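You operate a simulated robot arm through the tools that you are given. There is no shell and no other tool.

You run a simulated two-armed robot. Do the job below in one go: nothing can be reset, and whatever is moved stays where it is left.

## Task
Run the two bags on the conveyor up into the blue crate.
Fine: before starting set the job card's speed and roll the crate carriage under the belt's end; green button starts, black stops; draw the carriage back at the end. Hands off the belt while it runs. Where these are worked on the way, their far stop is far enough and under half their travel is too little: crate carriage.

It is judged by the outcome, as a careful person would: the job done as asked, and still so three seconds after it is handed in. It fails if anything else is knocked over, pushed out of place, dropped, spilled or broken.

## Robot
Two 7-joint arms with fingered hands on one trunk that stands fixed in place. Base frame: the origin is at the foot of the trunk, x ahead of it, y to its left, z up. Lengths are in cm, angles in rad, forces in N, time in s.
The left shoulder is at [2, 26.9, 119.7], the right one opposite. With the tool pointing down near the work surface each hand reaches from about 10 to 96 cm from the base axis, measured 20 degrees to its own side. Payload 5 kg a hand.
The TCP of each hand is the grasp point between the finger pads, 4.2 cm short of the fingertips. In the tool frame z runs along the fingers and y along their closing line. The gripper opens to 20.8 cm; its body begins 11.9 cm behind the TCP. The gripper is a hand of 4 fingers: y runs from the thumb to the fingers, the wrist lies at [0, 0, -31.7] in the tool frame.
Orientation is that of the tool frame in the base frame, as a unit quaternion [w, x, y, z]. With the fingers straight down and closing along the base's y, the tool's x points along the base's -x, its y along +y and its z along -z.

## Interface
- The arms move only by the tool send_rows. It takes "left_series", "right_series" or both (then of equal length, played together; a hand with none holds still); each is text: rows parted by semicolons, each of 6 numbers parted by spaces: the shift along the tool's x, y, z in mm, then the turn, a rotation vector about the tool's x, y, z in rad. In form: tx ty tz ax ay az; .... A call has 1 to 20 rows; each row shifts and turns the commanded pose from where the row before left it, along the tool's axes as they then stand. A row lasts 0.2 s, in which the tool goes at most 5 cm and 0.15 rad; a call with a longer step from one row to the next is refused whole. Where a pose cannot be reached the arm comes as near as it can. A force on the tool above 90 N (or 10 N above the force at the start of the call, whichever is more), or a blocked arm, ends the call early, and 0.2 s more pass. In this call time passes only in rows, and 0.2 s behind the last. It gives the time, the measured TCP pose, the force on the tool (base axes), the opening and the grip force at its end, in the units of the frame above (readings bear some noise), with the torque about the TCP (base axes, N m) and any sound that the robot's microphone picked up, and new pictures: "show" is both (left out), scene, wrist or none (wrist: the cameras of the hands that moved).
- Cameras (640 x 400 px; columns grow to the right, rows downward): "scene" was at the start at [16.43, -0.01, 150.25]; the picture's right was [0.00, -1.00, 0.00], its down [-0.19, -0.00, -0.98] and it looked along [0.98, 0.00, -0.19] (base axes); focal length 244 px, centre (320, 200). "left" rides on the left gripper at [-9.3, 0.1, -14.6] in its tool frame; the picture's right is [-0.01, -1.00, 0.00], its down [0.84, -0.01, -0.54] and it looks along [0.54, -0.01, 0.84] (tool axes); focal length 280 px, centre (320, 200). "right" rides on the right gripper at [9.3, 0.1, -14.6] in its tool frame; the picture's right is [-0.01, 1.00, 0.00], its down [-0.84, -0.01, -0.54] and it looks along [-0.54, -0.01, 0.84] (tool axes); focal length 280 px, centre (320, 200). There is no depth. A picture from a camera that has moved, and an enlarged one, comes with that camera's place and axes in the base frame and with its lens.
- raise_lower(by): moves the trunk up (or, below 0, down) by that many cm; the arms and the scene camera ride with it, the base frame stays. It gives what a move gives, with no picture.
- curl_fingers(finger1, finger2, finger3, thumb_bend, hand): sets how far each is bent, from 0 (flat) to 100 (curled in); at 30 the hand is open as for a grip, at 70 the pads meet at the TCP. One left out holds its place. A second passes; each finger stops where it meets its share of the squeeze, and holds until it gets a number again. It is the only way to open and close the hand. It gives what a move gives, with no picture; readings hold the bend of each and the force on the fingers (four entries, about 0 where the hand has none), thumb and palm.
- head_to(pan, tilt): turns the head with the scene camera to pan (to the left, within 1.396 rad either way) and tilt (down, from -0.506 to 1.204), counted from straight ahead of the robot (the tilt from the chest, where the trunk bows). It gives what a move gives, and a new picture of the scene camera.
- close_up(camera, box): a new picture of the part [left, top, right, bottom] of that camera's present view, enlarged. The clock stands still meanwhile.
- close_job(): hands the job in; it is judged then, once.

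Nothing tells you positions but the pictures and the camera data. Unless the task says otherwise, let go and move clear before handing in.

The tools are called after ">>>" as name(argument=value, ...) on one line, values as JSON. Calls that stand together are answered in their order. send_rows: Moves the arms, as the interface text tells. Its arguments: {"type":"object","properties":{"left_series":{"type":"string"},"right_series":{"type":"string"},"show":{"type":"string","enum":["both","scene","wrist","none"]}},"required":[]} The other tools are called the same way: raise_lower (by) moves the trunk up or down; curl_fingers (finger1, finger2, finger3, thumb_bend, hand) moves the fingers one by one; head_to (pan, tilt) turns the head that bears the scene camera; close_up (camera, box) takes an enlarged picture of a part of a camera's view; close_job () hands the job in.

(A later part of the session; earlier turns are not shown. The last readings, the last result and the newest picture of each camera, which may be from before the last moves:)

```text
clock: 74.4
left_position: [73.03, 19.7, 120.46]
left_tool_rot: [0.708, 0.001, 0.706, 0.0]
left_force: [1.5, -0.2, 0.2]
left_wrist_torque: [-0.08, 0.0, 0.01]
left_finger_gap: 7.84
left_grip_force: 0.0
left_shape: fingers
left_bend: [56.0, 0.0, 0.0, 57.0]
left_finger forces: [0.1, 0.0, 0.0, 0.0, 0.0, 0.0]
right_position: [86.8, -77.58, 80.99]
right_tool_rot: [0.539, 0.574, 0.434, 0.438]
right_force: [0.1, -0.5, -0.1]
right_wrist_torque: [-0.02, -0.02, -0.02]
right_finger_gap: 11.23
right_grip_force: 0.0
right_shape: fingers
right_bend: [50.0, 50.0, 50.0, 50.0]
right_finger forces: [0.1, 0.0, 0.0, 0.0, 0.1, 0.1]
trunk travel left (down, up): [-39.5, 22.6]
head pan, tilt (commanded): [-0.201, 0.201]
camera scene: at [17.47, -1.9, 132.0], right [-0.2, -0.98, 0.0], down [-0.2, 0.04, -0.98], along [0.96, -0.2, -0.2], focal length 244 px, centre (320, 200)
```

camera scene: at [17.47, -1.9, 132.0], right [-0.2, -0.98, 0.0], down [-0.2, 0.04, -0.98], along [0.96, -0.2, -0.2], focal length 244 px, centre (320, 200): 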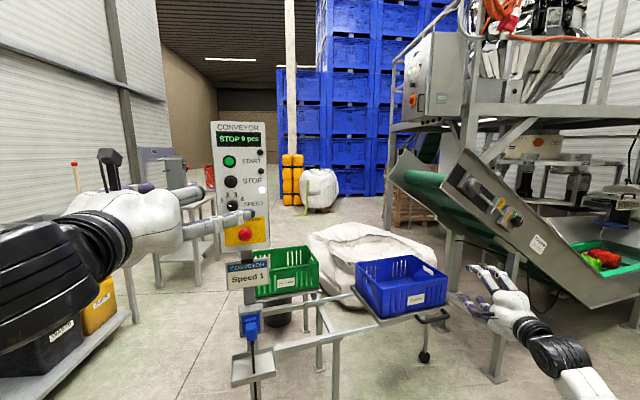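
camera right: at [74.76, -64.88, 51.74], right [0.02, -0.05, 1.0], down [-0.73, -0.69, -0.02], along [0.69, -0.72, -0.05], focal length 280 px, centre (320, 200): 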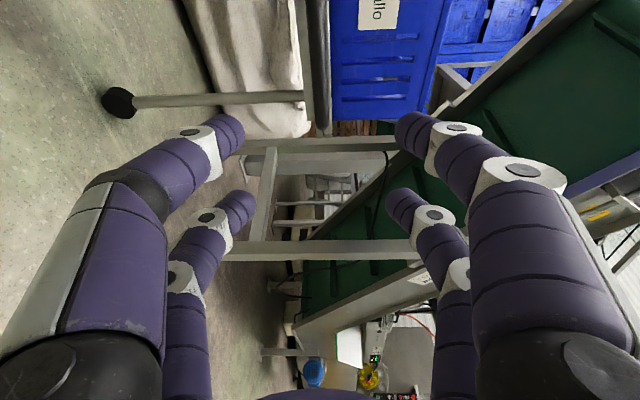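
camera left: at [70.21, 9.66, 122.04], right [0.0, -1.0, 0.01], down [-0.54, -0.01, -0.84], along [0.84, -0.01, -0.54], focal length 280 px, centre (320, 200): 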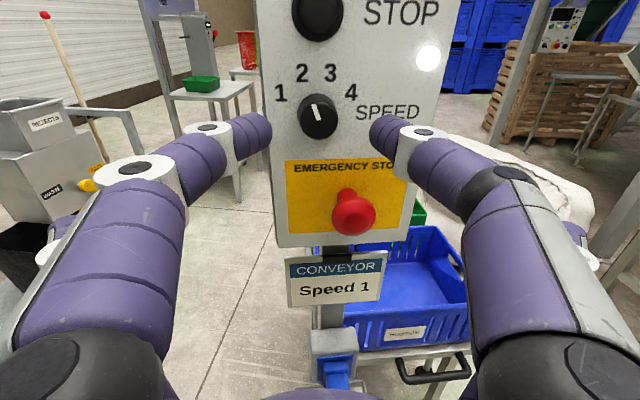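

The START press will be done with the left finger1 tip alone (thumb and others spread flat). I set that shape, bring it about 6 cm in front of the button, and draw the right hand back at the same time.

>>> curl_fingers(hand="left", finger1=66, finger2=0, finger3=0, thumb_bend=0)

>>> send_rows(left_series="-12 -33.5 27 0 0 0; -12 -33.5 27 0 0 0; -12 -33.5 27 0 0 0; -12 -33.5 27 0 0 0; 0 0 0 -0.12 0 0; 0 0 0 0 0 0", right_series="38 0 -30 0 0 0; 38 0 -30 0 0 0; 38 0 -30 0 0 0; 38 0 -30 0 0 0; 38 0 -30 0 0 0; 38 0 -30 0 0 0", show="both")

```text
clock: 75.4
left_position: [72.9, 19.69, 120.59]
left_tool_rot: [0.708, 0.001, 0.707, 0.0]
left_force: [1.2, -1.0, 0.1]
left_wrist_torque: [0.0, 0.03, 0.0]
left_finger_gap: 16.87
left_grip_force: 0.0
left_shape: fingers
left_bend: [66.0, 0.0, 0.0, 0.0]
left_finger forces: [0.1, 0.0, 0.1, 0.1, 0.0, 0.0]
right_position: [86.68, -77.49, 80.99]
right_tool_rot: [0.541, 0.573, 0.433, 0.437]
right_force: [0.4, 0.2, 0.0]
right_wrist_torque: [0.01, 0.02, 0.01]
right_finger_gap: 11.23
right_grip_force: 0.0
right_shape: fingers
right_bend: [50.0, 50.0, 50.0, 50.0]
right_finger forces: [0.0, 0.1, 0.1, 0.0, 0.1, 0.0]
trunk travel left (down, up): [-39.5, 22.6]
head pan, tilt (commanded): [-0.201, 0.201]
```

```text
clock: 76.8
left_position: [83.78, 6.38, 125.57]
left_tool_rot: [0.707, -0.041, 0.705, 0.043]
left_force: [-0.5, -1.5, 0.4]
left_wrist_torque: [-0.01, 0.09, 0.09]
left_finger_gap: 16.87
left_grip_force: 0.0
left_shape: fingers
left_bend: [66.0, 0.0, 0.0, 0.0]
left_finger forces: [0.1, 0.1, 0.0, 0.0, 0.0, 0.0]
right_position: [74.87, -51.21, 82.26]
right_tool_rot: [0.54, 0.573, 0.434, 0.437]
right_force: [0.3, 0.8, -0.5]
right_wrist_torque: [0.01, 0.01, 0.05]
right_finger_gap: 11.24
right_grip_force: 0.1
right_shape: fingers
right_bend: [50.0, 50.0, 50.0, 50.0]
right_finger forces: [0.1, 0.0, 0.0, 0.1, 0.0, 0.0]
trunk travel left (down, up): [-39.5, 22.6]
head pan, tilt (commanded): [-0.201, 0.201]
camera scene: at [17.45, -1.98, 132.01], right [-0.2, -0.98, 0.0], down [-0.2, 0.04, -0.98], along [0.96, -0.19, -0.2], focal length 244 px, centre (320, 200)
camera right: at [62.98, -38.68, 83.04], right [0.02, -0.06, 1.0], down [-0.73, -0.69, -0.02], along [0.69, -0.72, -0.06], focal length 280 px, centre (320, 200)
camera left: at [69.08, 4.67, 134.96], right [0.12, -0.99, 0.01], down [-0.53, -0.07, -0.84], along [0.84, 0.09, -0.54], focal length 280 px, centre (320, 200)
```

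scene: 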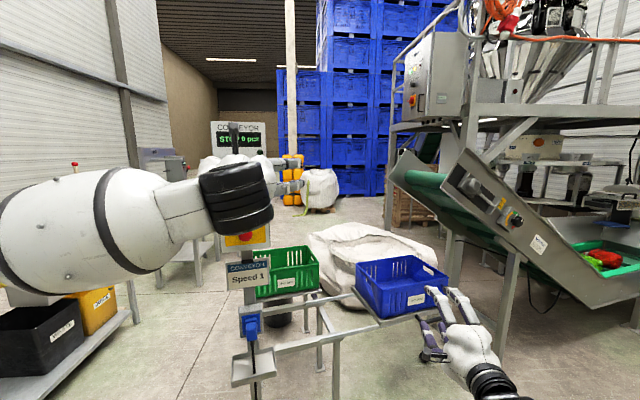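
right: 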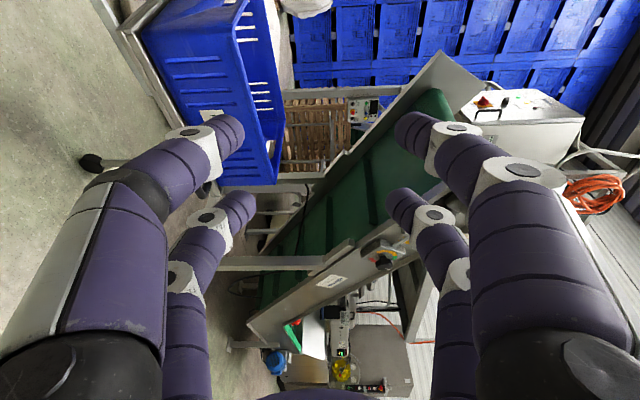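
left: 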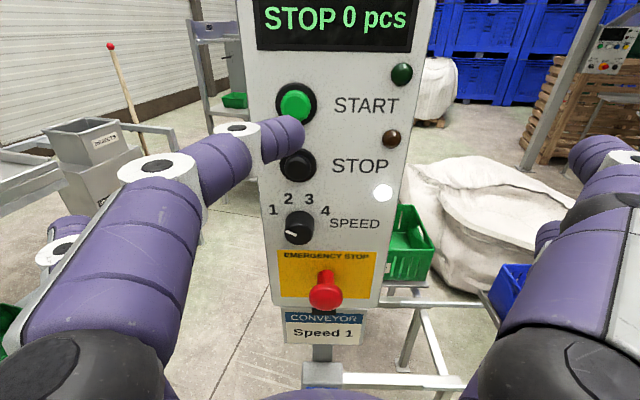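

The fingertip is lined up with START (within ~3 mm). I advance 5 cm and check.

>>> send_rows(left_series="-1.5 0 25 0 0 0; -1.5 0 25 0 0 0", show="wrist")

>>> close_up(camera="left", box=[220, 60, 400, 200])

```text
clock: 77.4
left_position: [88.85, 7.04, 125.73]
left_tool_rot: [0.706, -0.042, 0.705, 0.043]
left_force: [-0.3, 0.6, 0.1]
left_wrist_torque: [0.01, -0.01, -0.07]
left_finger_gap: 16.86
left_grip_force: 0.1
left_shape: fingers
left_bend: [66.0, 0.0, 0.0, 0.0]
left_finger forces: [0.0, 0.0, 0.0, 0.0, 0.0, 0.0]
right_position: [74.92, -51.15, 82.28]
right_tool_rot: [0.54, 0.574, 0.434, 0.437]
right_force: [0.6, -0.5, 0.5]
right_wrist_torque: [0.0, -0.01, -0.04]
right_finger_gap: 11.25
right_grip_force: 0.1
right_shape: fingers
right_bend: [50.0, 50.0, 50.0, 50.0]
right_finger forces: [0.0, 0.0, 0.0, 0.1, 0.0, 0.0]
trunk travel left (down, up): [-39.5, 22.6]
head pan, tilt (commanded): [-0.201, 0.201]
camera left: at [74.12, 5.4, 135.12], right [0.12, -0.99, 0.01], down [-0.53, -0.07, -0.84], along [0.84, 0.09, -0.54], focal length 280 px, centre (320, 200)
```

left: 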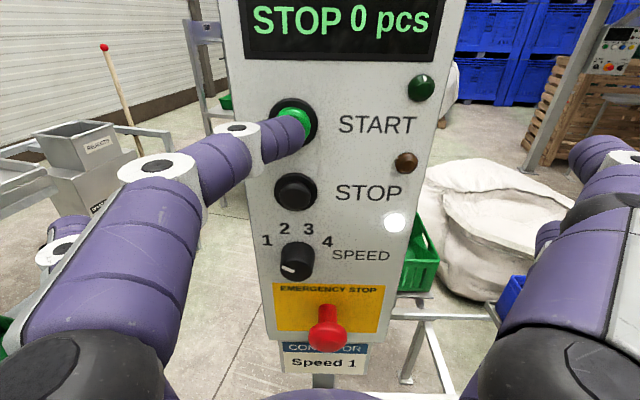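

```text
2.86 times, centred on (310, 130) of left
camera zoom: at [74.12, 5.4, 135.12], right [0.12, -0.99, 0.01], down [-0.53, -0.07, -0.84], along [0.84, 0.09, -0.54], focal length 801 px, centre (349, 400)
```

zoom: 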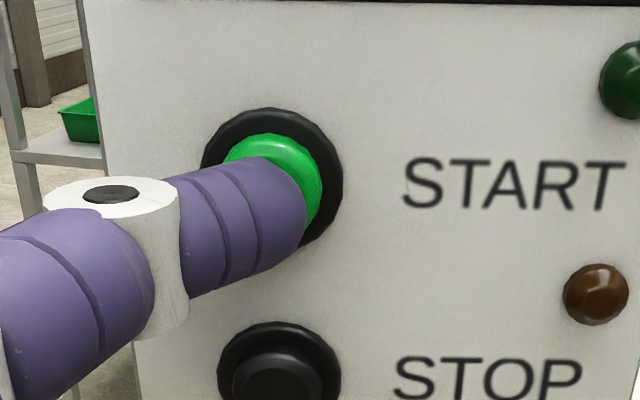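

The fingertip covers the START cap. I press in with small steps.

>>> send_rows(left_series="0 2 3 0 0 0; 0 0 3 0 0 0; 0 0 3 0 0 0", show="wrist")

```text
clock: 78.2
left_position: [89.43, 7.25, 125.73]
left_tool_rot: [0.706, -0.041, 0.706, 0.042]
left_force: [-2.3, 0.3, -0.5]
left_wrist_torque: [-0.01, -0.03, 0.06]
left_finger_gap: 16.82
left_grip_force: 1.4
left_shape: fingers
left_bend: [66.0, 0.0, 0.0, 0.0]
left_finger forces: [2.1, 0.1, 0.0, 0.0, 0.0, 0.0]
right_position: [74.92, -51.19, 82.24]
right_tool_rot: [0.54, 0.574, 0.433, 0.437]
right_force: [-0.2, -0.4, 0.4]
right_wrist_torque: [-0.01, -0.02, 0.04]
right_finger_gap: 11.27
right_grip_force: 0.1
right_shape: fingers
right_bend: [50.0, 50.0, 50.0, 50.0]
right_finger forces: [0.0, 0.1, 0.0, 0.0, 0.0, 0.0]
trunk travel left (down, up): [-39.5, 22.6]
head pan, tilt (commanded): [-0.201, 0.201]
heard: click
camera left: at [74.89, 5.62, 135.17], right [0.12, -0.99, 0.01], down [-0.53, -0.07, -0.84], along [0.84, 0.09, -0.54], focal length 280 px, centre (320, 200)
```

left: 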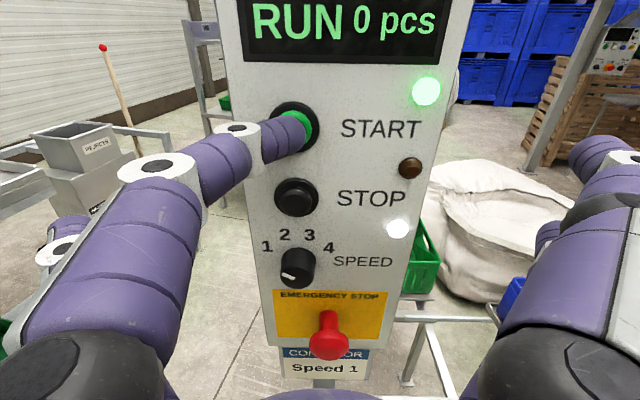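

A click, "RUN 0 pcs" and the green lamp is lit. I back the finger off, line it up with STOP, and watch the bags.

>>> send_rows(left_series="0 0 -25 0 0 0; 0 0 -20 0 0 0; 29 0 0 0 0 0; 29 0 0 0 0 0", show="both")

>>> head_to(pan=-0.5, tilt=0.2)

>>> close_up(camera="scene", box=[220, 80, 620, 330])

```text
clock: 79.2
left_position: [84.98, 6.63, 119.87]
left_tool_rot: [0.706, -0.041, 0.705, 0.042]
left_force: [0.8, 0.4, -0.9]
left_wrist_torque: [0.01, -0.08, -0.02]
left_finger_gap: 16.83
left_grip_force: 0.1
left_shape: fingers
left_bend: [66.0, 0.0, 0.0, 0.0]
left_finger forces: [0.0, 0.1, 0.0, 0.0, 0.0, 0.1]
right_position: [75.02, -51.29, 82.1]
right_tool_rot: [0.54, 0.574, 0.434, 0.437]
right_force: [0.2, -0.2, -0.4]
right_wrist_torque: [0.02, -0.03, -0.01]
right_finger_gap: 11.26
right_grip_force: 0.0
right_shape: fingers
right_bend: [50.0, 50.0, 50.0, 50.0]
right_finger forces: [0.0, 0.1, 0.1, 0.0, 0.1, 0.1]
trunk travel left (down, up): [-39.5, 22.6]
head pan, tilt (commanded): [-0.201, 0.201]
camera scene: at [17.52, -1.88, 131.99], right [-0.2, -0.98, 0.0], down [-0.2, 0.04, -0.98], along [0.96, -0.2, -0.2], focal length 244 px, centre (320, 200)
camera left: at [70.33, 5.01, 129.24], right [0.12, -0.99, 0.01], down [-0.53, -0.08, -0.84], along [0.84, 0.09, -0.54], focal length 280 px, centre (320, 200)
```

scene: 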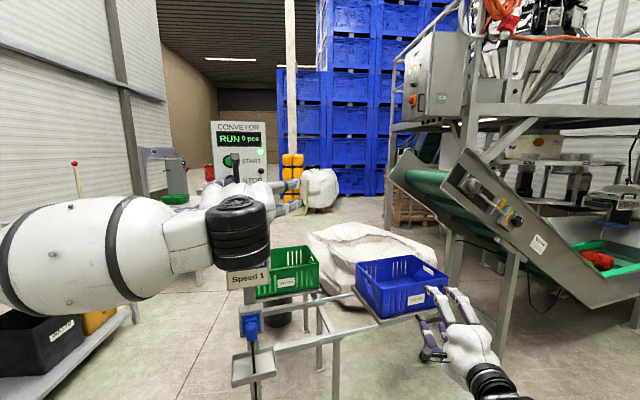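
left: 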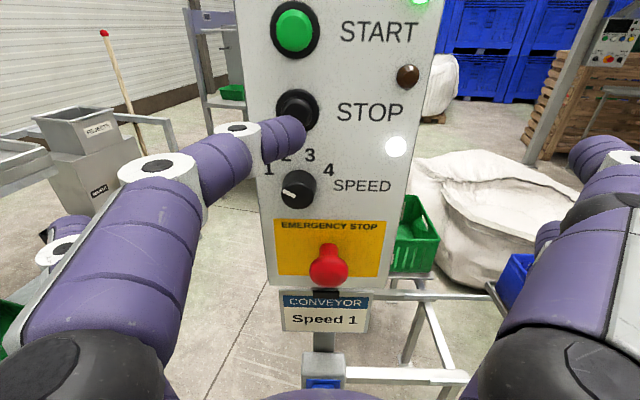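

```text
clock: 80.0
left_position: [84.82, 6.65, 119.82]
left_tool_rot: [0.707, -0.04, 0.705, 0.041]
left_force: [0.0, 0.3, 0.0]
left_wrist_torque: [0.01, 0.0, -0.01]
left_finger_gap: 16.87
left_grip_force: 0.0
left_shape: fingers
left_bend: [66.0, 0.0, 0.0, 0.0]
left_finger forces: [0.0, 0.0, 0.0, 0.0, 0.0, 0.1]
right_position: [74.83, -51.2, 82.17]
right_tool_rot: [0.54, 0.574, 0.434, 0.437]
right_force: [1.3, -0.5, -0.1]
right_wrist_torque: [-0.01, 0.0, 0.01]
right_finger_gap: 11.28
right_grip_force: 0.1
right_shape: fingers
right_bend: [50.0, 50.0, 50.0, 50.0]
right_finger forces: [0.1, 0.0, 0.0, 0.0, 0.0, 0.1]
trunk travel left (down, up): [-39.5, 22.6]
head pan, tilt (commanded): [-0.499, 0.201]
camera scene: at [16.51, -4.48, 132.01], right [-0.48, -0.88, 0.0], down [-0.18, 0.1, -0.98], along [0.86, -0.47, -0.2], focal length 244 px, centre (320, 200)
```

scene: 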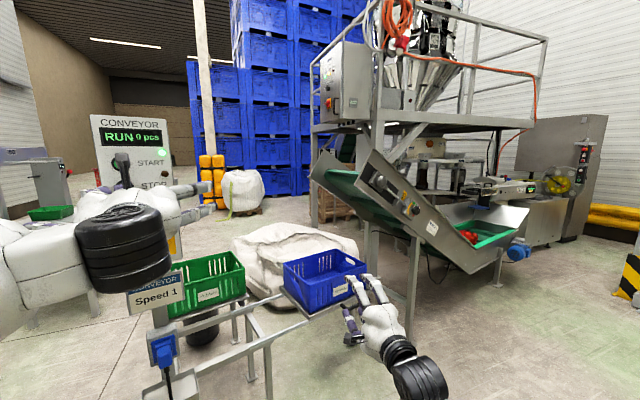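

```text
1.60 times, centred on (420, 205) of scene
camera zoom: at [16.51, -4.48, 132.01], right [-0.48, -0.88, 0.0], down [-0.18, 0.1, -0.98], along [0.86, -0.47, -0.2], focal length 391 px, centre (160, 192)
```

zoom: 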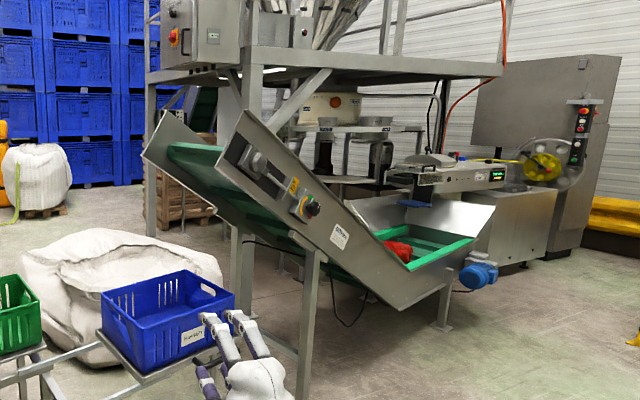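

The green bag is already climbing behind the side plate, the red one follows. STOP is lined up under the fingertip; I wait a couple of seconds and watch.

>>> send_rows(left_series="0 0 0 0 0 0; 0 0 0 0 0 0; 0 0 0 0 0 0; 0 0 0 0 0 0; 0 0 0 0 0 0; 0 0 0 0 0 0; 0 0 0 0 0 0; 0 0 0 0 0 0", show="scene")

>>> close_up(camera="scene", box=[60, 80, 620, 400])

>>> close_up(camera="right", box=[100, 0, 500, 400])

```text
clock: 81.8
left_position: [84.96, 6.59, 119.71]
left_tool_rot: [0.706, -0.042, 0.706, 0.042]
left_force: [0.0, -0.1, -0.1]
left_wrist_torque: [0.03, 0.01, -0.02]
left_finger_gap: 16.84
left_grip_force: 0.0
left_shape: fingers
left_bend: [66.0, 0.0, 0.0, 0.0]
left_finger forces: [0.0, 0.0, 0.0, 0.0, 0.0, 0.0]
right_position: [75.09, -51.17, 82.19]
right_tool_rot: [0.54, 0.573, 0.434, 0.437]
right_force: [-0.6, 0.1, -0.1]
right_wrist_torque: [-0.03, 0.01, -0.02]
right_finger_gap: 11.22
right_grip_force: 0.0
right_shape: fingers
right_bend: [50.0, 50.0, 50.0, 50.0]
right_finger forces: [0.0, 0.0, 0.0, 0.1, 0.0, 0.0]
trunk travel left (down, up): [-39.5, 22.6]
head pan, tilt (commanded): [-0.499, 0.201]
camera scene: at [16.52, -4.49, 132.01], right [-0.48, -0.88, 0.0], down [-0.17, 0.1, -0.98], along [0.86, -0.47, -0.2], focal length 244 px, centre (320, 200)
```

scene: 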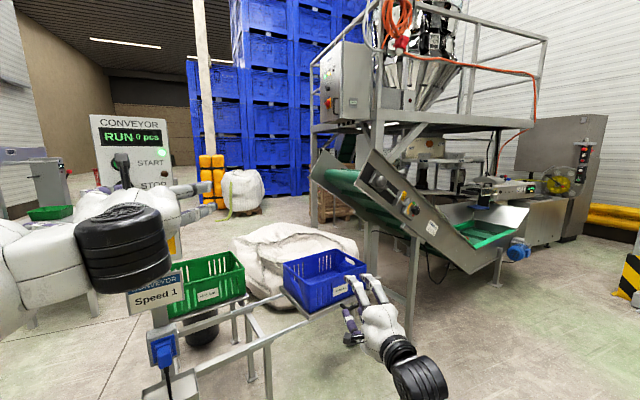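

```text
1.14 times, centred on (340, 240) of scene
camera zoom: at [16.52, -4.49, 132.01], right [-0.48, -0.88, 0.0], down [-0.17, 0.1, -0.98], along [0.86, -0.47, -0.2], focal length 279 px, centre (297, 154)
```

zoom: 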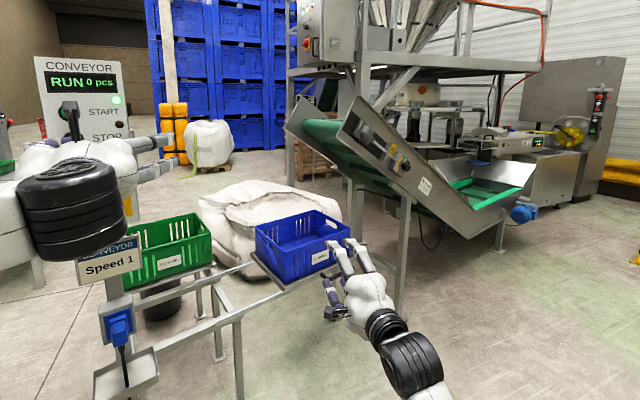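

```text
1.00 times, centred on (300, 200) of right (not enlarged: the box is as wide or as high as the picture)
camera zoom: at [63.0, -38.64, 83.02], right [0.02, -0.06, 1.0], down [-0.73, -0.69, -0.02], along [0.69, -0.72, -0.06], focal length 280 px, centre (340, 200)
```

zoom: 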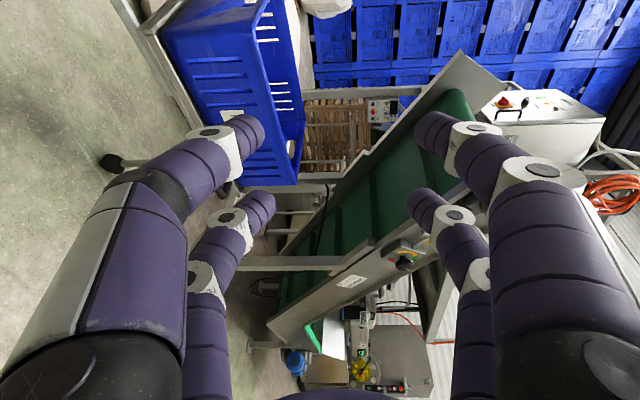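

Both bags have left the trough and are climbing. I keep waiting.

>>> send_rows(left_series="0 0 0 0 0 0; 0 0 0 0 0 0; 0 0 0 0 0 0; 0 0 0 0 0 0; 0 0 0 0 0 0; 0 0 0 0 0 0; 0 0 0 0 0 0; 0 0 0 0 0 0", show="scene")

>>> close_up(camera="scene", box=[80, 100, 440, 325])

```text
clock: 83.6
left_position: [85.01, 6.66, 119.84]
left_tool_rot: [0.706, -0.041, 0.706, 0.042]
left_force: [0.5, -0.1, 0.4]
left_wrist_torque: [0.0, -0.01, -0.01]
left_finger_gap: 16.85
left_grip_force: 0.0
left_shape: fingers
left_bend: [66.0, 0.0, 0.0, 0.0]
left_finger forces: [0.1, 0.1, 0.0, 0.1, 0.0, 0.0]
right_position: [74.93, -51.21, 82.17]
right_tool_rot: [0.54, 0.574, 0.434, 0.437]
right_force: [0.1, 0.4, -0.2]
right_wrist_torque: [0.02, -0.02, -0.02]
right_finger_gap: 11.23
right_grip_force: 0.0
right_shape: fingers
right_bend: [50.0, 50.0, 50.0, 50.0]
right_finger forces: [0.1, 0.1, 0.0, 0.0, 0.1, 0.1]
trunk travel left (down, up): [-39.5, 22.6]
head pan, tilt (commanded): [-0.499, 0.201]
camera scene: at [16.52, -4.49, 132.01], right [-0.48, -0.88, 0.0], down [-0.17, 0.1, -0.98], along [0.86, -0.47, -0.2], focal length 244 px, centre (320, 200)
```

scene: 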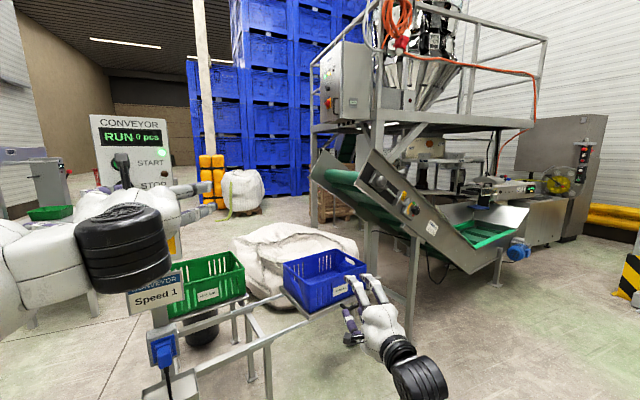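

```text
1.78 times, centred on (260, 212) of scene
camera zoom: at [16.52, -4.49, 132.01], right [-0.48, -0.88, 0.0], down [-0.17, 0.1, -0.98], along [0.86, -0.47, -0.2], focal length 434 px, centre (427, 178)
```

zoom: 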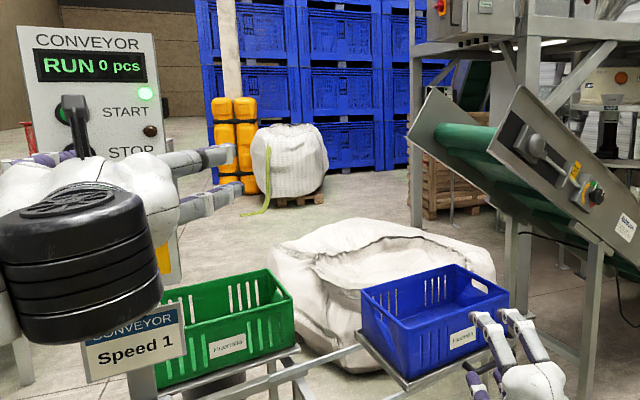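

>>> send_rows(left_series="0 0 0 0 0 0; 0 0 0 0 0 0; 0 0 0 0 0 0; 0 0 0 0 0 0; 0 0 0 0 0 0; 0 0 0 0 0 0; 0 0 0 0 0 0; 0 0 0 0 0 0; 0 0 0 0 0 0; 0 0 0 0 0 0", show="none")

>>> close_up(camera="scene", box=[80, 100, 440, 325])

```text
clock: 85.8
left_position: [84.95, 6.55, 119.88]
left_tool_rot: [0.706, -0.041, 0.705, 0.042]
left_force: [0.3, -0.1, 0.1]
left_wrist_torque: [0.0, 0.02, -0.01]
left_finger_gap: 16.84
left_grip_force: 0.0
left_shape: fingers
left_bend: [66.0, 0.0, 0.0, 0.0]
left_finger forces: [0.1, 0.0, 0.0, 0.0, 0.0, 0.0]
right_position: [74.99, -51.31, 82.13]
right_tool_rot: [0.54, 0.574, 0.434, 0.436]
right_force: [0.3, -0.4, 0.6]
right_wrist_torque: [0.01, 0.02, -0.01]
right_finger_gap: 11.25
right_grip_force: 0.1
right_shape: fingers
right_bend: [50.0, 50.0, 50.0, 50.0]
right_finger forces: [0.1, 0.0, 0.0, 0.0, 0.1, 0.0]
trunk travel left (down, up): [-39.5, 22.6]
head pan, tilt (commanded): [-0.499, 0.201]
```

```text
1.78 times, centred on (260, 212) of scene
camera zoom: at [16.52, -4.49, 132.01], right [-0.48, -0.88, 0.0], down [-0.17, 0.1, -0.98], along [0.86, -0.47, -0.2], focal length 434 px, centre (427, 178)
```

zoom: 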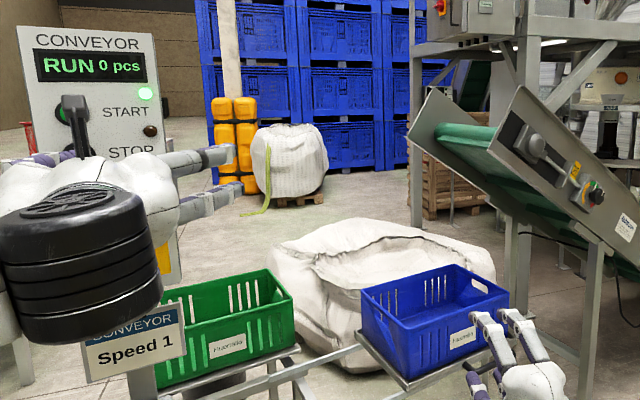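

>>> send_rows(left_series="0 0 0 0 0 0; 0 0 0 0 0 0; 0 0 0 0 0 0; 0 0 0 0 0 0; 0 0 0 0 0 0; 0 0 0 0 0 0; 0 0 0 0 0 0; 0 0 0 0 0 0; 0 0 0 0 0 0; 0 0 0 0 0 0", show="none")

>>> close_up(camera="scene", box=[80, 100, 440, 325])

```text
clock: 88.0
left_position: [84.84, 6.72, 119.92]
left_tool_rot: [0.706, -0.042, 0.705, 0.043]
left_force: [-0.2, 0.1, 0.2]
left_wrist_torque: [0.03, 0.01, 0.03]
left_finger_gap: 16.85
left_grip_force: 0.0
left_shape: fingers
left_bend: [66.0, 0.0, 0.0, 0.0]
left_finger forces: [0.0, 0.1, 0.0, 0.1, 0.1, 0.0]
right_position: [74.93, -51.12, 82.09]
right_tool_rot: [0.54, 0.574, 0.433, 0.437]
right_force: [-0.1, 0.0, 0.1]
right_wrist_torque: [0.0, 0.0, -0.01]
right_finger_gap: 11.25
right_grip_force: 0.0
right_shape: fingers
right_bend: [50.0, 50.0, 50.0, 50.0]
right_finger forces: [0.1, 0.1, 0.0, 0.0, 0.0, 0.0]
trunk travel left (down, up): [-39.5, 22.6]
head pan, tilt (commanded): [-0.499, 0.201]
```

```text
1.78 times, centred on (260, 212) of scene
camera zoom: at [16.52, -4.49, 132.01], right [-0.48, -0.88, 0.0], down [-0.17, 0.1, -0.98], along [0.86, -0.47, -0.2], focal length 434 px, centre (427, 178)
```

zoom: 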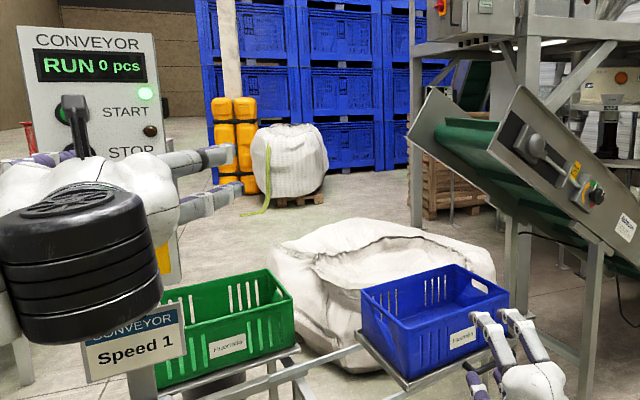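

>>> send_rows(left_series="0 0 0 0 0 0; 0 0 0 0 0 0; 0 0 0 0 0 0; 0 0 0 0 0 0; 0 0 0 0 0 0; 0 0 0 0 0 0; 0 0 0 0 0 0; 0 0 0 0 0 0; 0 0 0 0 0 0; 0 0 0 0 0 0", show="none")

>>> close_up(camera="scene", box=[80, 100, 440, 325])

```text
clock: 90.2
left_position: [84.84, 6.57, 119.93]
left_tool_rot: [0.706, -0.04, 0.706, 0.041]
left_force: [-0.3, 0.4, -0.6]
left_wrist_torque: [-0.01, -0.01, 0.0]
left_finger_gap: 16.86
left_grip_force: 0.0
left_shape: fingers
left_bend: [66.0, 0.0, 0.0, 0.0]
left_finger forces: [0.0, 0.1, 0.0, 0.0, 0.1, 0.1]
right_position: [74.92, -51.2, 82.2]
right_tool_rot: [0.54, 0.574, 0.433, 0.438]
right_force: [-0.8, -0.3, 0.0]
right_wrist_torque: [-0.01, -0.02, -0.01]
right_finger_gap: 11.24
right_grip_force: 0.1
right_shape: fingers
right_bend: [50.0, 50.0, 50.0, 50.0]
right_finger forces: [0.0, 0.0, 0.0, 0.0, 0.0, 0.0]
trunk travel left (down, up): [-39.5, 22.6]
head pan, tilt (commanded): [-0.499, 0.201]
```

```text
1.78 times, centred on (260, 212) of scene
camera zoom: at [16.52, -4.49, 132.01], right [-0.48, -0.88, 0.0], down [-0.17, 0.1, -0.98], along [0.86, -0.47, -0.2], focal length 434 px, centre (427, 178)
```

zoom: 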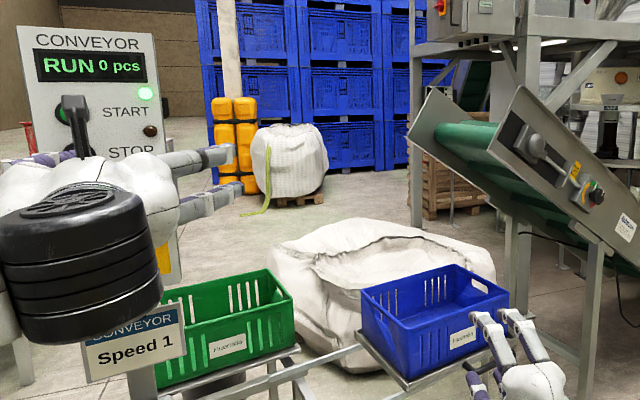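

>>> send_rows(left_series="0 0 0 0 0 0; 0 0 0 0 0 0; 0 0 0 0 0 0; 0 0 0 0 0 0; 0 0 0 0 0 0; 0 0 0 0 0 0; 0 0 0 0 0 0; 0 0 0 0 0 0; 0 0 0 0 0 0; 0 0 0 0 0 0", show="none")

>>> close_up(camera="scene", box=[80, 100, 440, 325])

```text
clock: 92.4
left_position: [84.9, 6.6, 119.85]
left_tool_rot: [0.706, -0.042, 0.705, 0.043]
left_force: [-0.8, 0.2, -0.3]
left_wrist_torque: [0.02, 0.02, -0.04]
left_finger_gap: 16.85
left_grip_force: 0.1
left_shape: fingers
left_bend: [66.0, 0.0, 0.0, 0.0]
left_finger forces: [0.0, 0.0, 0.0, 0.0, 0.0, 0.0]
right_position: [74.92, -51.16, 82.17]
right_tool_rot: [0.54, 0.573, 0.434, 0.437]
right_force: [0.8, -0.1, 0.8]
right_wrist_torque: [0.01, 0.0, 0.04]
right_finger_gap: 11.24
right_grip_force: 0.1
right_shape: fingers
right_bend: [50.0, 50.0, 50.0, 50.0]
right_finger forces: [0.1, 0.0, 0.1, 0.0, 0.0, 0.0]
trunk travel left (down, up): [-39.5, 22.6]
head pan, tilt (commanded): [-0.499, 0.201]
```

```text
1.78 times, centred on (260, 212) of scene
camera zoom: at [16.52, -4.49, 132.01], right [-0.48, -0.88, 0.0], down [-0.17, 0.1, -0.98], along [0.86, -0.47, -0.2], focal length 434 px, centre (427, 178)
```

zoom: 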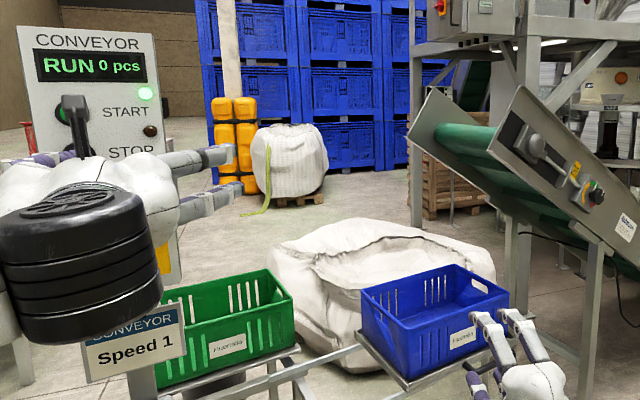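

>>> send_rows(left_series="0 0 0 0 0 0; 0 0 0 0 0 0; 0 0 0 0 0 0; 0 0 0 0 0 0; 0 0 0 0 0 0; 0 0 0 0 0 0; 0 0 0 0 0 0; 0 0 0 0 0 0; 0 0 0 0 0 0; 0 0 0 0 0 0", show="none")

>>> close_up(camera="scene", box=[80, 100, 440, 325])

```text
clock: 94.6
left_position: [84.87, 6.57, 119.86]
left_tool_rot: [0.706, -0.041, 0.706, 0.042]
left_force: [-0.1, 0.0, 1.0]
left_wrist_torque: [0.0, -0.03, 0.03]
left_finger_gap: 16.82
left_grip_force: 0.2
left_shape: fingers
left_bend: [66.0, 0.0, 0.0, 0.0]
left_finger forces: [0.0, 0.1, 0.0, 0.1, 0.1, 0.0]
right_position: [74.93, -51.1, 82.17]
right_tool_rot: [0.54, 0.574, 0.433, 0.437]
right_force: [-0.1, -0.5, -0.6]
right_wrist_torque: [-0.02, 0.0, -0.01]
right_finger_gap: 11.25
right_grip_force: 0.1
right_shape: fingers
right_bend: [50.0, 50.0, 50.0, 50.0]
right_finger forces: [0.0, 0.1, 0.0, 0.1, 0.1, 0.0]
trunk travel left (down, up): [-39.5, 22.6]
head pan, tilt (commanded): [-0.499, 0.201]
```

```text
1.78 times, centred on (260, 212) of scene
camera zoom: at [16.52, -4.49, 132.01], right [-0.48, -0.88, 0.0], down [-0.17, 0.1, -0.98], along [0.86, -0.47, -0.2], focal length 434 px, centre (427, 178)
```

zoom: 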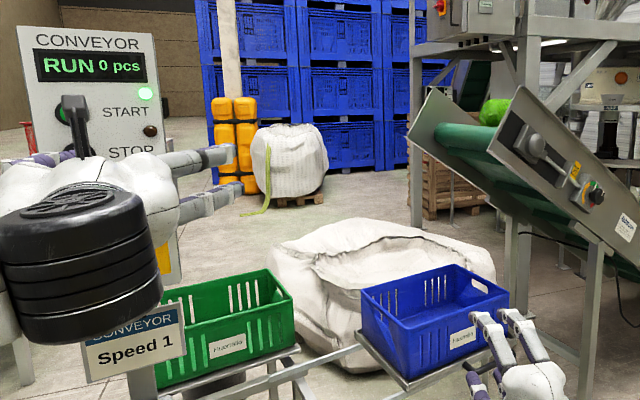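

The green bag is at the top of the belt. Waiting in shorter steps.

>>> send_rows(left_series="0 0 0 0 0 0; 0 0 0 0 0 0; 0 0 0 0 0 0; 0 0 0 0 0 0; 0 0 0 0 0 0; 0 0 0 0 0 0", show="none")

>>> close_up(camera="scene", box=[80, 100, 440, 325])

```text
clock: 96.0
left_position: [84.95, 6.58, 119.87]
left_tool_rot: [0.707, -0.04, 0.705, 0.041]
left_force: [-0.2, 0.7, -1.4]
left_wrist_torque: [0.03, 0.04, 0.0]
left_finger_gap: 16.81
left_grip_force: 0.1
left_shape: fingers
left_bend: [66.0, 0.0, 0.0, 0.0]
left_finger forces: [0.0, 0.0, 0.0, 0.1, 0.0, 0.0]
right_position: [74.92, -51.15, 82.12]
right_tool_rot: [0.54, 0.574, 0.433, 0.437]
right_force: [-0.5, 0.3, 0.3]
right_wrist_torque: [-0.02, 0.03, 0.0]
right_finger_gap: 11.24
right_grip_force: 0.0
right_shape: fingers
right_bend: [50.0, 50.0, 50.0, 50.0]
right_finger forces: [0.0, 0.1, 0.0, 0.0, 0.1, 0.0]
trunk travel left (down, up): [-39.5, 22.6]
head pan, tilt (commanded): [-0.499, 0.201]
```

```text
1.78 times, centred on (260, 212) of scene
camera zoom: at [16.52, -4.49, 132.01], right [-0.48, -0.88, 0.0], down [-0.17, 0.1, -0.98], along [0.86, -0.47, -0.2], focal length 434 px, centre (427, 178)
```

zoom: 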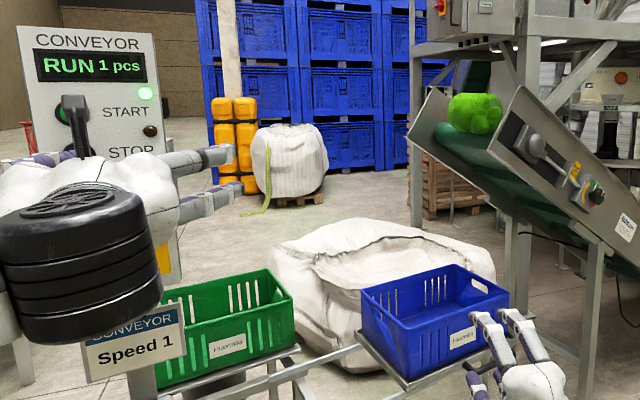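

The counter reads 1 already while the green bag is still on the roller, so I must judge by the bags themselves. Waiting on.

>>> send_rows(left_series="0 0 0 0 0 0; 0 0 0 0 0 0; 0 0 0 0 0 0; 0 0 0 0 0 0; 0 0 0 0 0 0; 0 0 0 0 0 0", show="none")

>>> close_up(camera="scene", box=[80, 100, 440, 325])

```text
clock: 97.4
left_position: [84.96, 6.63, 119.95]
left_tool_rot: [0.706, -0.041, 0.706, 0.042]
left_force: [0.4, 0.0, 1.2]
left_wrist_torque: [0.01, -0.02, -0.03]
left_finger_gap: 16.85
left_grip_force: 0.0
left_shape: fingers
left_bend: [66.0, 0.0, 0.0, 0.0]
left_finger forces: [0.0, 0.0, 0.1, 0.1, 0.0, 0.0]
right_position: [74.94, -51.17, 82.18]
right_tool_rot: [0.539, 0.574, 0.434, 0.437]
right_force: [-1.1, -0.1, -0.4]
right_wrist_torque: [-0.01, -0.02, 0.0]
right_finger_gap: 11.24
right_grip_force: 0.1
right_shape: fingers
right_bend: [50.0, 50.0, 50.0, 50.0]
right_finger forces: [0.0, 0.0, 0.1, 0.0, 0.1, 0.0]
trunk travel left (down, up): [-39.5, 22.6]
head pan, tilt (commanded): [-0.499, 0.201]
```

```text
1.78 times, centred on (260, 212) of scene
camera zoom: at [16.52, -4.49, 132.01], right [-0.48, -0.88, 0.0], down [-0.17, 0.1, -0.98], along [0.86, -0.47, -0.2], focal length 434 px, centre (427, 178)
```

zoom: 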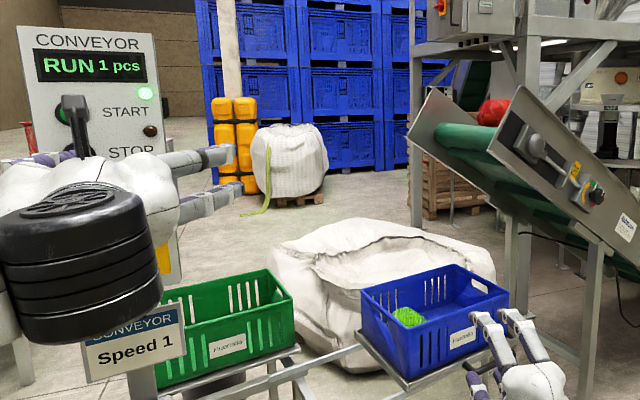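

The green bag dropped neatly into the blue crate; the red one is at the top now.

>>> send_rows(left_series="0 0 0 0 0 0; 0 0 0 0 0 0; 0 0 0 0 0 0; 0 0 0 0 0 0; 0 0 0 0 0 0; 0 0 0 0 0 0; 0 0 0 0 0 0; 0 0 0 0 0 0; 0 0 0 0 0 0", show="none")

>>> close_up(camera="scene", box=[80, 100, 440, 325])

```text
clock: 99.4
left_position: [85.03, 6.48, 119.79]
left_tool_rot: [0.706, -0.042, 0.705, 0.042]
left_force: [1.1, 0.0, 0.1]
left_wrist_torque: [-0.02, -0.04, -0.01]
left_finger_gap: 16.84
left_grip_force: 0.2
left_shape: fingers
left_bend: [66.0, 0.0, 0.0, 0.0]
left_finger forces: [0.0, 0.1, 0.0, 0.0, 0.1, 0.0]
right_position: [74.88, -51.2, 82.18]
right_tool_rot: [0.54, 0.574, 0.434, 0.437]
right_force: [0.2, 0.8, -0.8]
right_wrist_torque: [0.01, 0.02, -0.03]
right_finger_gap: 11.28
right_grip_force: 0.0
right_shape: fingers
right_bend: [50.0, 50.0, 50.0, 50.0]
right_finger forces: [0.1, 0.1, 0.0, 0.0, 0.1, 0.1]
trunk travel left (down, up): [-39.5, 22.6]
head pan, tilt (commanded): [-0.499, 0.201]
```

```text
1.78 times, centred on (260, 212) of scene
camera zoom: at [16.52, -4.49, 132.01], right [-0.48, -0.88, 0.0], down [-0.17, 0.1, -0.98], along [0.86, -0.47, -0.2], focal length 434 px, centre (427, 178)
```

zoom: 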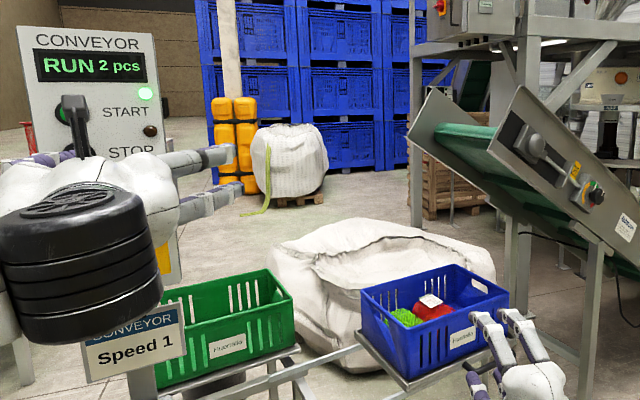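

Both bags are in the crate, display RUN 2 pcs. Now I press STOP: advance and then small steps.

>>> send_rows(left_series="0 0 20 0 0 0; 0 1 15 0 0 0; 0 0 4 0 0 0; 0 0 4 0 0 0; 0 0 3 0 0 0", show="wrist")

```text
clock: 100.6
left_position: [89.68, 7.19, 119.91]
left_tool_rot: [0.706, -0.041, 0.705, 0.042]
left_force: [-4.0, -0.2, -1.3]
left_wrist_torque: [-0.01, -0.01, 0.08]
left_finger_gap: 16.79
left_grip_force: 2.0
left_shape: fingers
left_bend: [66.0, 0.0, 0.0, 0.0]
left_finger forces: [3.2, 0.0, 0.0, 0.0, 0.1, 0.0]
right_position: [75.11, -51.26, 82.33]
right_tool_rot: [0.54, 0.574, 0.434, 0.437]
right_force: [-0.4, -0.2, -0.4]
right_wrist_torque: [0.0, -0.01, 0.0]
right_finger_gap: 11.25
right_grip_force: 0.0
right_shape: fingers
right_bend: [50.0, 50.0, 50.0, 50.0]
right_finger forces: [0.0, 0.0, 0.0, 0.1, 0.0, 0.1]
trunk travel left (down, up): [-39.5, 22.6]
head pan, tilt (commanded): [-0.499, 0.201]
heard: click
camera left: at [75.03, 5.64, 129.29], right [0.12, -0.99, 0.01], down [-0.53, -0.07, -0.84], along [0.84, 0.09, -0.54], focal length 280 px, centre (320, 200)
```

left: 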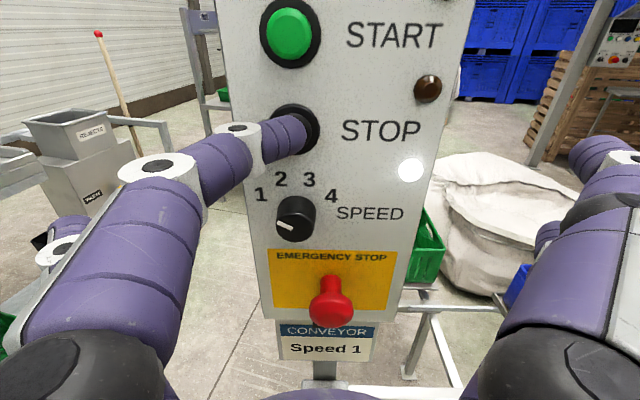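

Click heard. I withdraw the left hand to its earlier parking place and check the display.

>>> send_rows(left_series="0 0 -30 0 0 0; 0 0 -45 0 0 0; 0 0 -45 0 0 0; 0 0 0 0.12 0 0; 0 35 -10 0 0 0; 0 35 -10 0 0 0; 0 35 -10 0 0 0; 0 35 -10 0 0 0", show="scene")

>>> close_up(camera="scene", box=[60, 90, 420, 330])

```text
clock: 102.4
left_position: [73.76, 19.7, 119.91]
left_tool_rot: [0.708, 0.0, 0.707, 0.001]
left_force: [-0.1, 0.1, 0.2]
left_wrist_torque: [0.04, 0.03, 0.07]
left_finger_gap: 16.85
left_grip_force: 0.1
left_shape: fingers
left_bend: [66.0, 0.0, 0.0, 0.0]
left_finger forces: [0.0, 0.1, 0.0, 0.0, 0.0, 0.0]
right_position: [74.91, -51.18, 82.24]
right_tool_rot: [0.54, 0.574, 0.434, 0.437]
right_force: [0.7, -0.3, 0.5]
right_wrist_torque: [0.0, -0.03, -0.08]
right_finger_gap: 11.25
right_grip_force: 0.2
right_shape: fingers
right_bend: [50.0, 50.0, 50.0, 50.0]
right_finger forces: [0.0, 0.0, 0.0, 0.0, 0.1, 0.0]
trunk travel left (down, up): [-39.5, 22.6]
head pan, tilt (commanded): [-0.499, 0.201]
camera scene: at [16.55, -4.51, 132.01], right [-0.48, -0.88, 0.0], down [-0.17, 0.1, -0.98], along [0.86, -0.47, -0.2], focal length 244 px, centre (320, 200)
```

scene: 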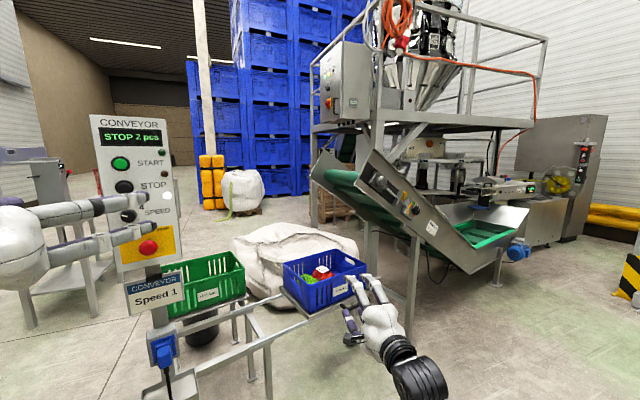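

```text
1.67 times, centred on (240, 210) of scene
camera zoom: at [16.55, -4.51, 132.01], right [-0.48, -0.88, 0.0], down [-0.17, 0.1, -0.98], along [0.86, -0.47, -0.2], focal length 407 px, centre (453, 183)
```

zoom: 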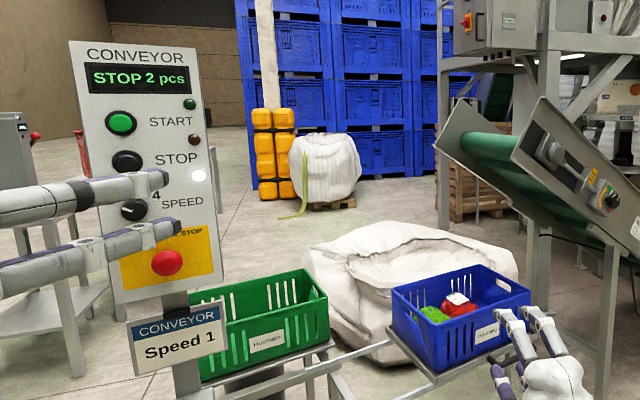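

STOP 2 pcs, both bags lying in the blue crate. Now I lower the trunk again and bring the right hand back in front of the handle.

>>> raise_lower(by=-30)

>>> send_rows(right_series="-29.6 -2 32.4 0 0 0; -29.6 -2 32.4 0 0 0; -29.6 -2 32.4 0 0 0; -29.6 -2 32.4 0 0 0; -29.6 -2 32.4 0 0 0; -29.6 -2 32.4 0 0 0; -29.6 -2 32.4 0 0 0", show="both")

```text
clock: 105.4
left_position: [73.7, 19.87, 89.87]
left_tool_rot: [0.709, 0.002, 0.706, 0.0]
left_force: [0.5, 0.2, 0.8]
left_wrist_torque: [0.01, 0.07, 0.0]
left_finger_gap: 16.83
left_grip_force: 0.0
left_shape: fingers
left_bend: [66.0, 0.0, 0.0, 0.0]
left_finger forces: [0.0, 0.1, 0.0, 0.0, 0.0, 0.1]
right_position: [74.77, -51.09, 52.55]
right_tool_rot: [0.54, 0.574, 0.434, 0.437]
right_force: [-0.5, -0.7, -0.7]
right_wrist_torque: [0.0, 0.03, -0.03]
right_finger_gap: 11.24
right_grip_force: 0.1
right_shape: fingers
right_bend: [50.0, 50.0, 50.0, 50.0]
right_finger forces: [0.0, 0.0, 0.0, 0.0, 0.0, 0.0]
trunk travel left (down, up): [-9.5, 52.6]
head pan, tilt (commanded): [-0.499, 0.201]
```

```text
clock: 107.0
left_position: [73.84, 19.95, 89.94]
left_tool_rot: [0.707, 0.002, 0.707, -0.001]
left_force: [0.3, 0.5, -0.2]
left_wrist_torque: [-0.05, 0.01, -0.1]
left_finger_gap: 16.85
left_grip_force: 0.0
left_shape: fingers
left_bend: [66.0, 0.0, 0.0, 0.0]
left_finger forces: [0.0, 0.1, 0.1, 0.0, 0.0, 0.0]
right_position: [91.66, -76.92, 49.62]
right_tool_rot: [0.54, 0.573, 0.434, 0.438]
right_force: [0.2, 0.7, -0.1]
right_wrist_torque: [0.0, 0.07, -0.1]
right_finger_gap: 11.26
right_grip_force: 0.1
right_shape: fingers
right_bend: [50.0, 50.0, 50.0, 50.0]
right_finger forces: [0.0, 0.0, 0.1, 0.0, 0.0, 0.0]
trunk travel left (down, up): [-9.5, 52.6]
head pan, tilt (commanded): [-0.499, 0.201]
camera scene: at [29.08, -4.46, 99.01], right [-0.48, -0.88, 0.0], down [-0.17, 0.1, -0.98], along [0.86, -0.47, -0.2], focal length 244 px, centre (320, 200)
camera right: at [79.67, -64.34, 50.42], right [0.02, -0.06, 1.0], down [-0.73, -0.69, -0.02], along [0.69, -0.72, -0.06], focal length 280 px, centre (320, 200)
```

scene: 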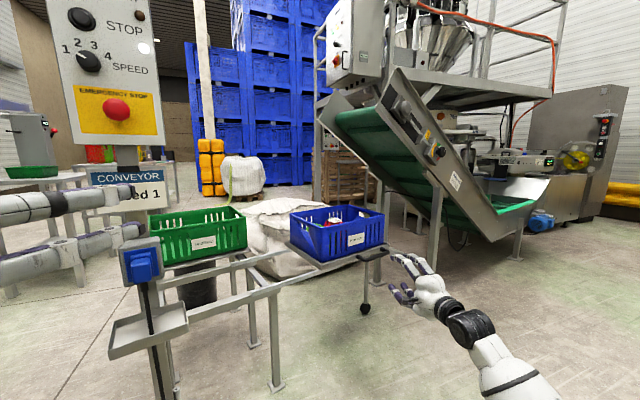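
right: 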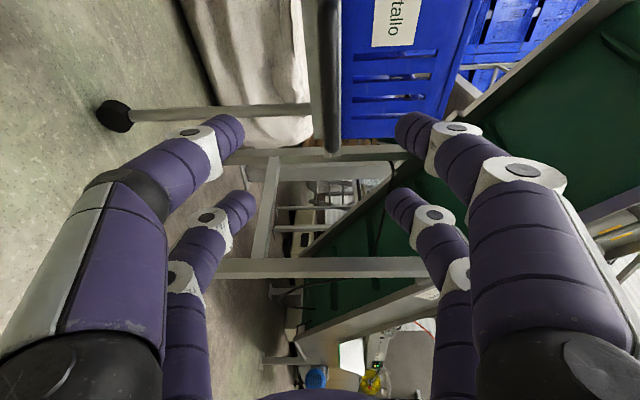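

Moving in onto the bar again.

>>> send_rows(right_series="1 2 44 0 0 0; 1 2 44 0 0 0; 1 2 44 0 0 0; 0 1 22 0 0 0; 0 1 20 0 0 0", show="none")

>>> close_up(camera="right", box=[180, 0, 480, 240])

>>> close_up(camera="scene", box=[280, 180, 480, 320])

```text
clock: 108.2
left_position: [73.75, 19.85, 89.92]
left_tool_rot: [0.707, 0.001, 0.707, 0.0]
left_force: [0.1, -0.6, 0.3]
left_wrist_torque: [0.01, 0.07, 0.0]
left_finger_gap: 16.83
left_grip_force: 0.0
left_shape: fingers
left_bend: [66.0, 0.0, 0.0, 0.0]
left_finger forces: [0.1, 0.0, 0.0, 0.0, 0.0, 0.1]
right_position: [108.72, -80.49, 49.66]
right_tool_rot: [0.539, 0.574, 0.434, 0.438]
right_force: [-0.2, 0.2, 1.0]
right_wrist_torque: [0.02, 0.03, 0.01]
right_finger_gap: 11.25
right_grip_force: 0.1
right_shape: fingers
right_bend: [50.0, 50.0, 50.0, 50.0]
right_finger forces: [0.0, 0.1, 0.0, 0.0, 0.0, 0.0]
trunk travel left (down, up): [-9.5, 52.6]
head pan, tilt (commanded): [-0.499, 0.201]
```

```text
1.67 times, centred on (330, 120) of right
camera zoom: at [96.8, -68.01, 50.54], right [0.02, -0.06, 1.0], down [-0.73, -0.69, -0.02], along [0.69, -0.72, -0.05], focal length 467 px, centre (303, 333)
```

zoom: 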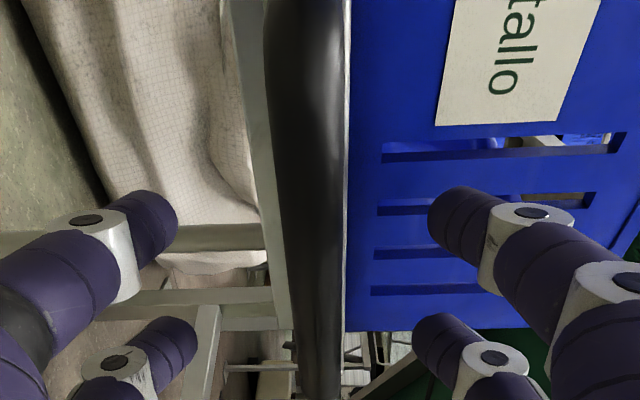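

```text
2.86 times, centred on (380, 250) of scene
camera zoom: at [29.08, -4.5, 99.01], right [-0.48, -0.88, 0.0], down [-0.17, 0.1, -0.98], along [0.86, -0.47, -0.2], focal length 698 px, centre (149, 57)
```

zoom: 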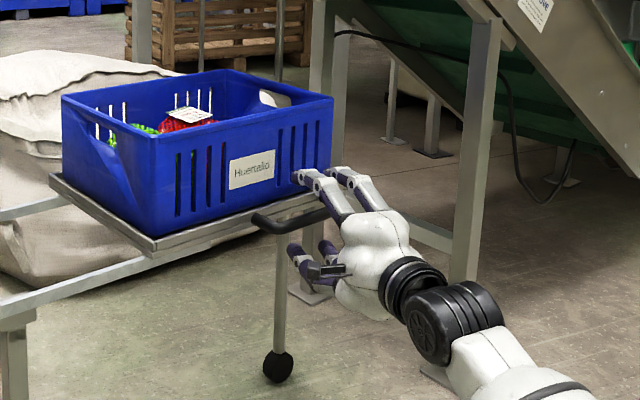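

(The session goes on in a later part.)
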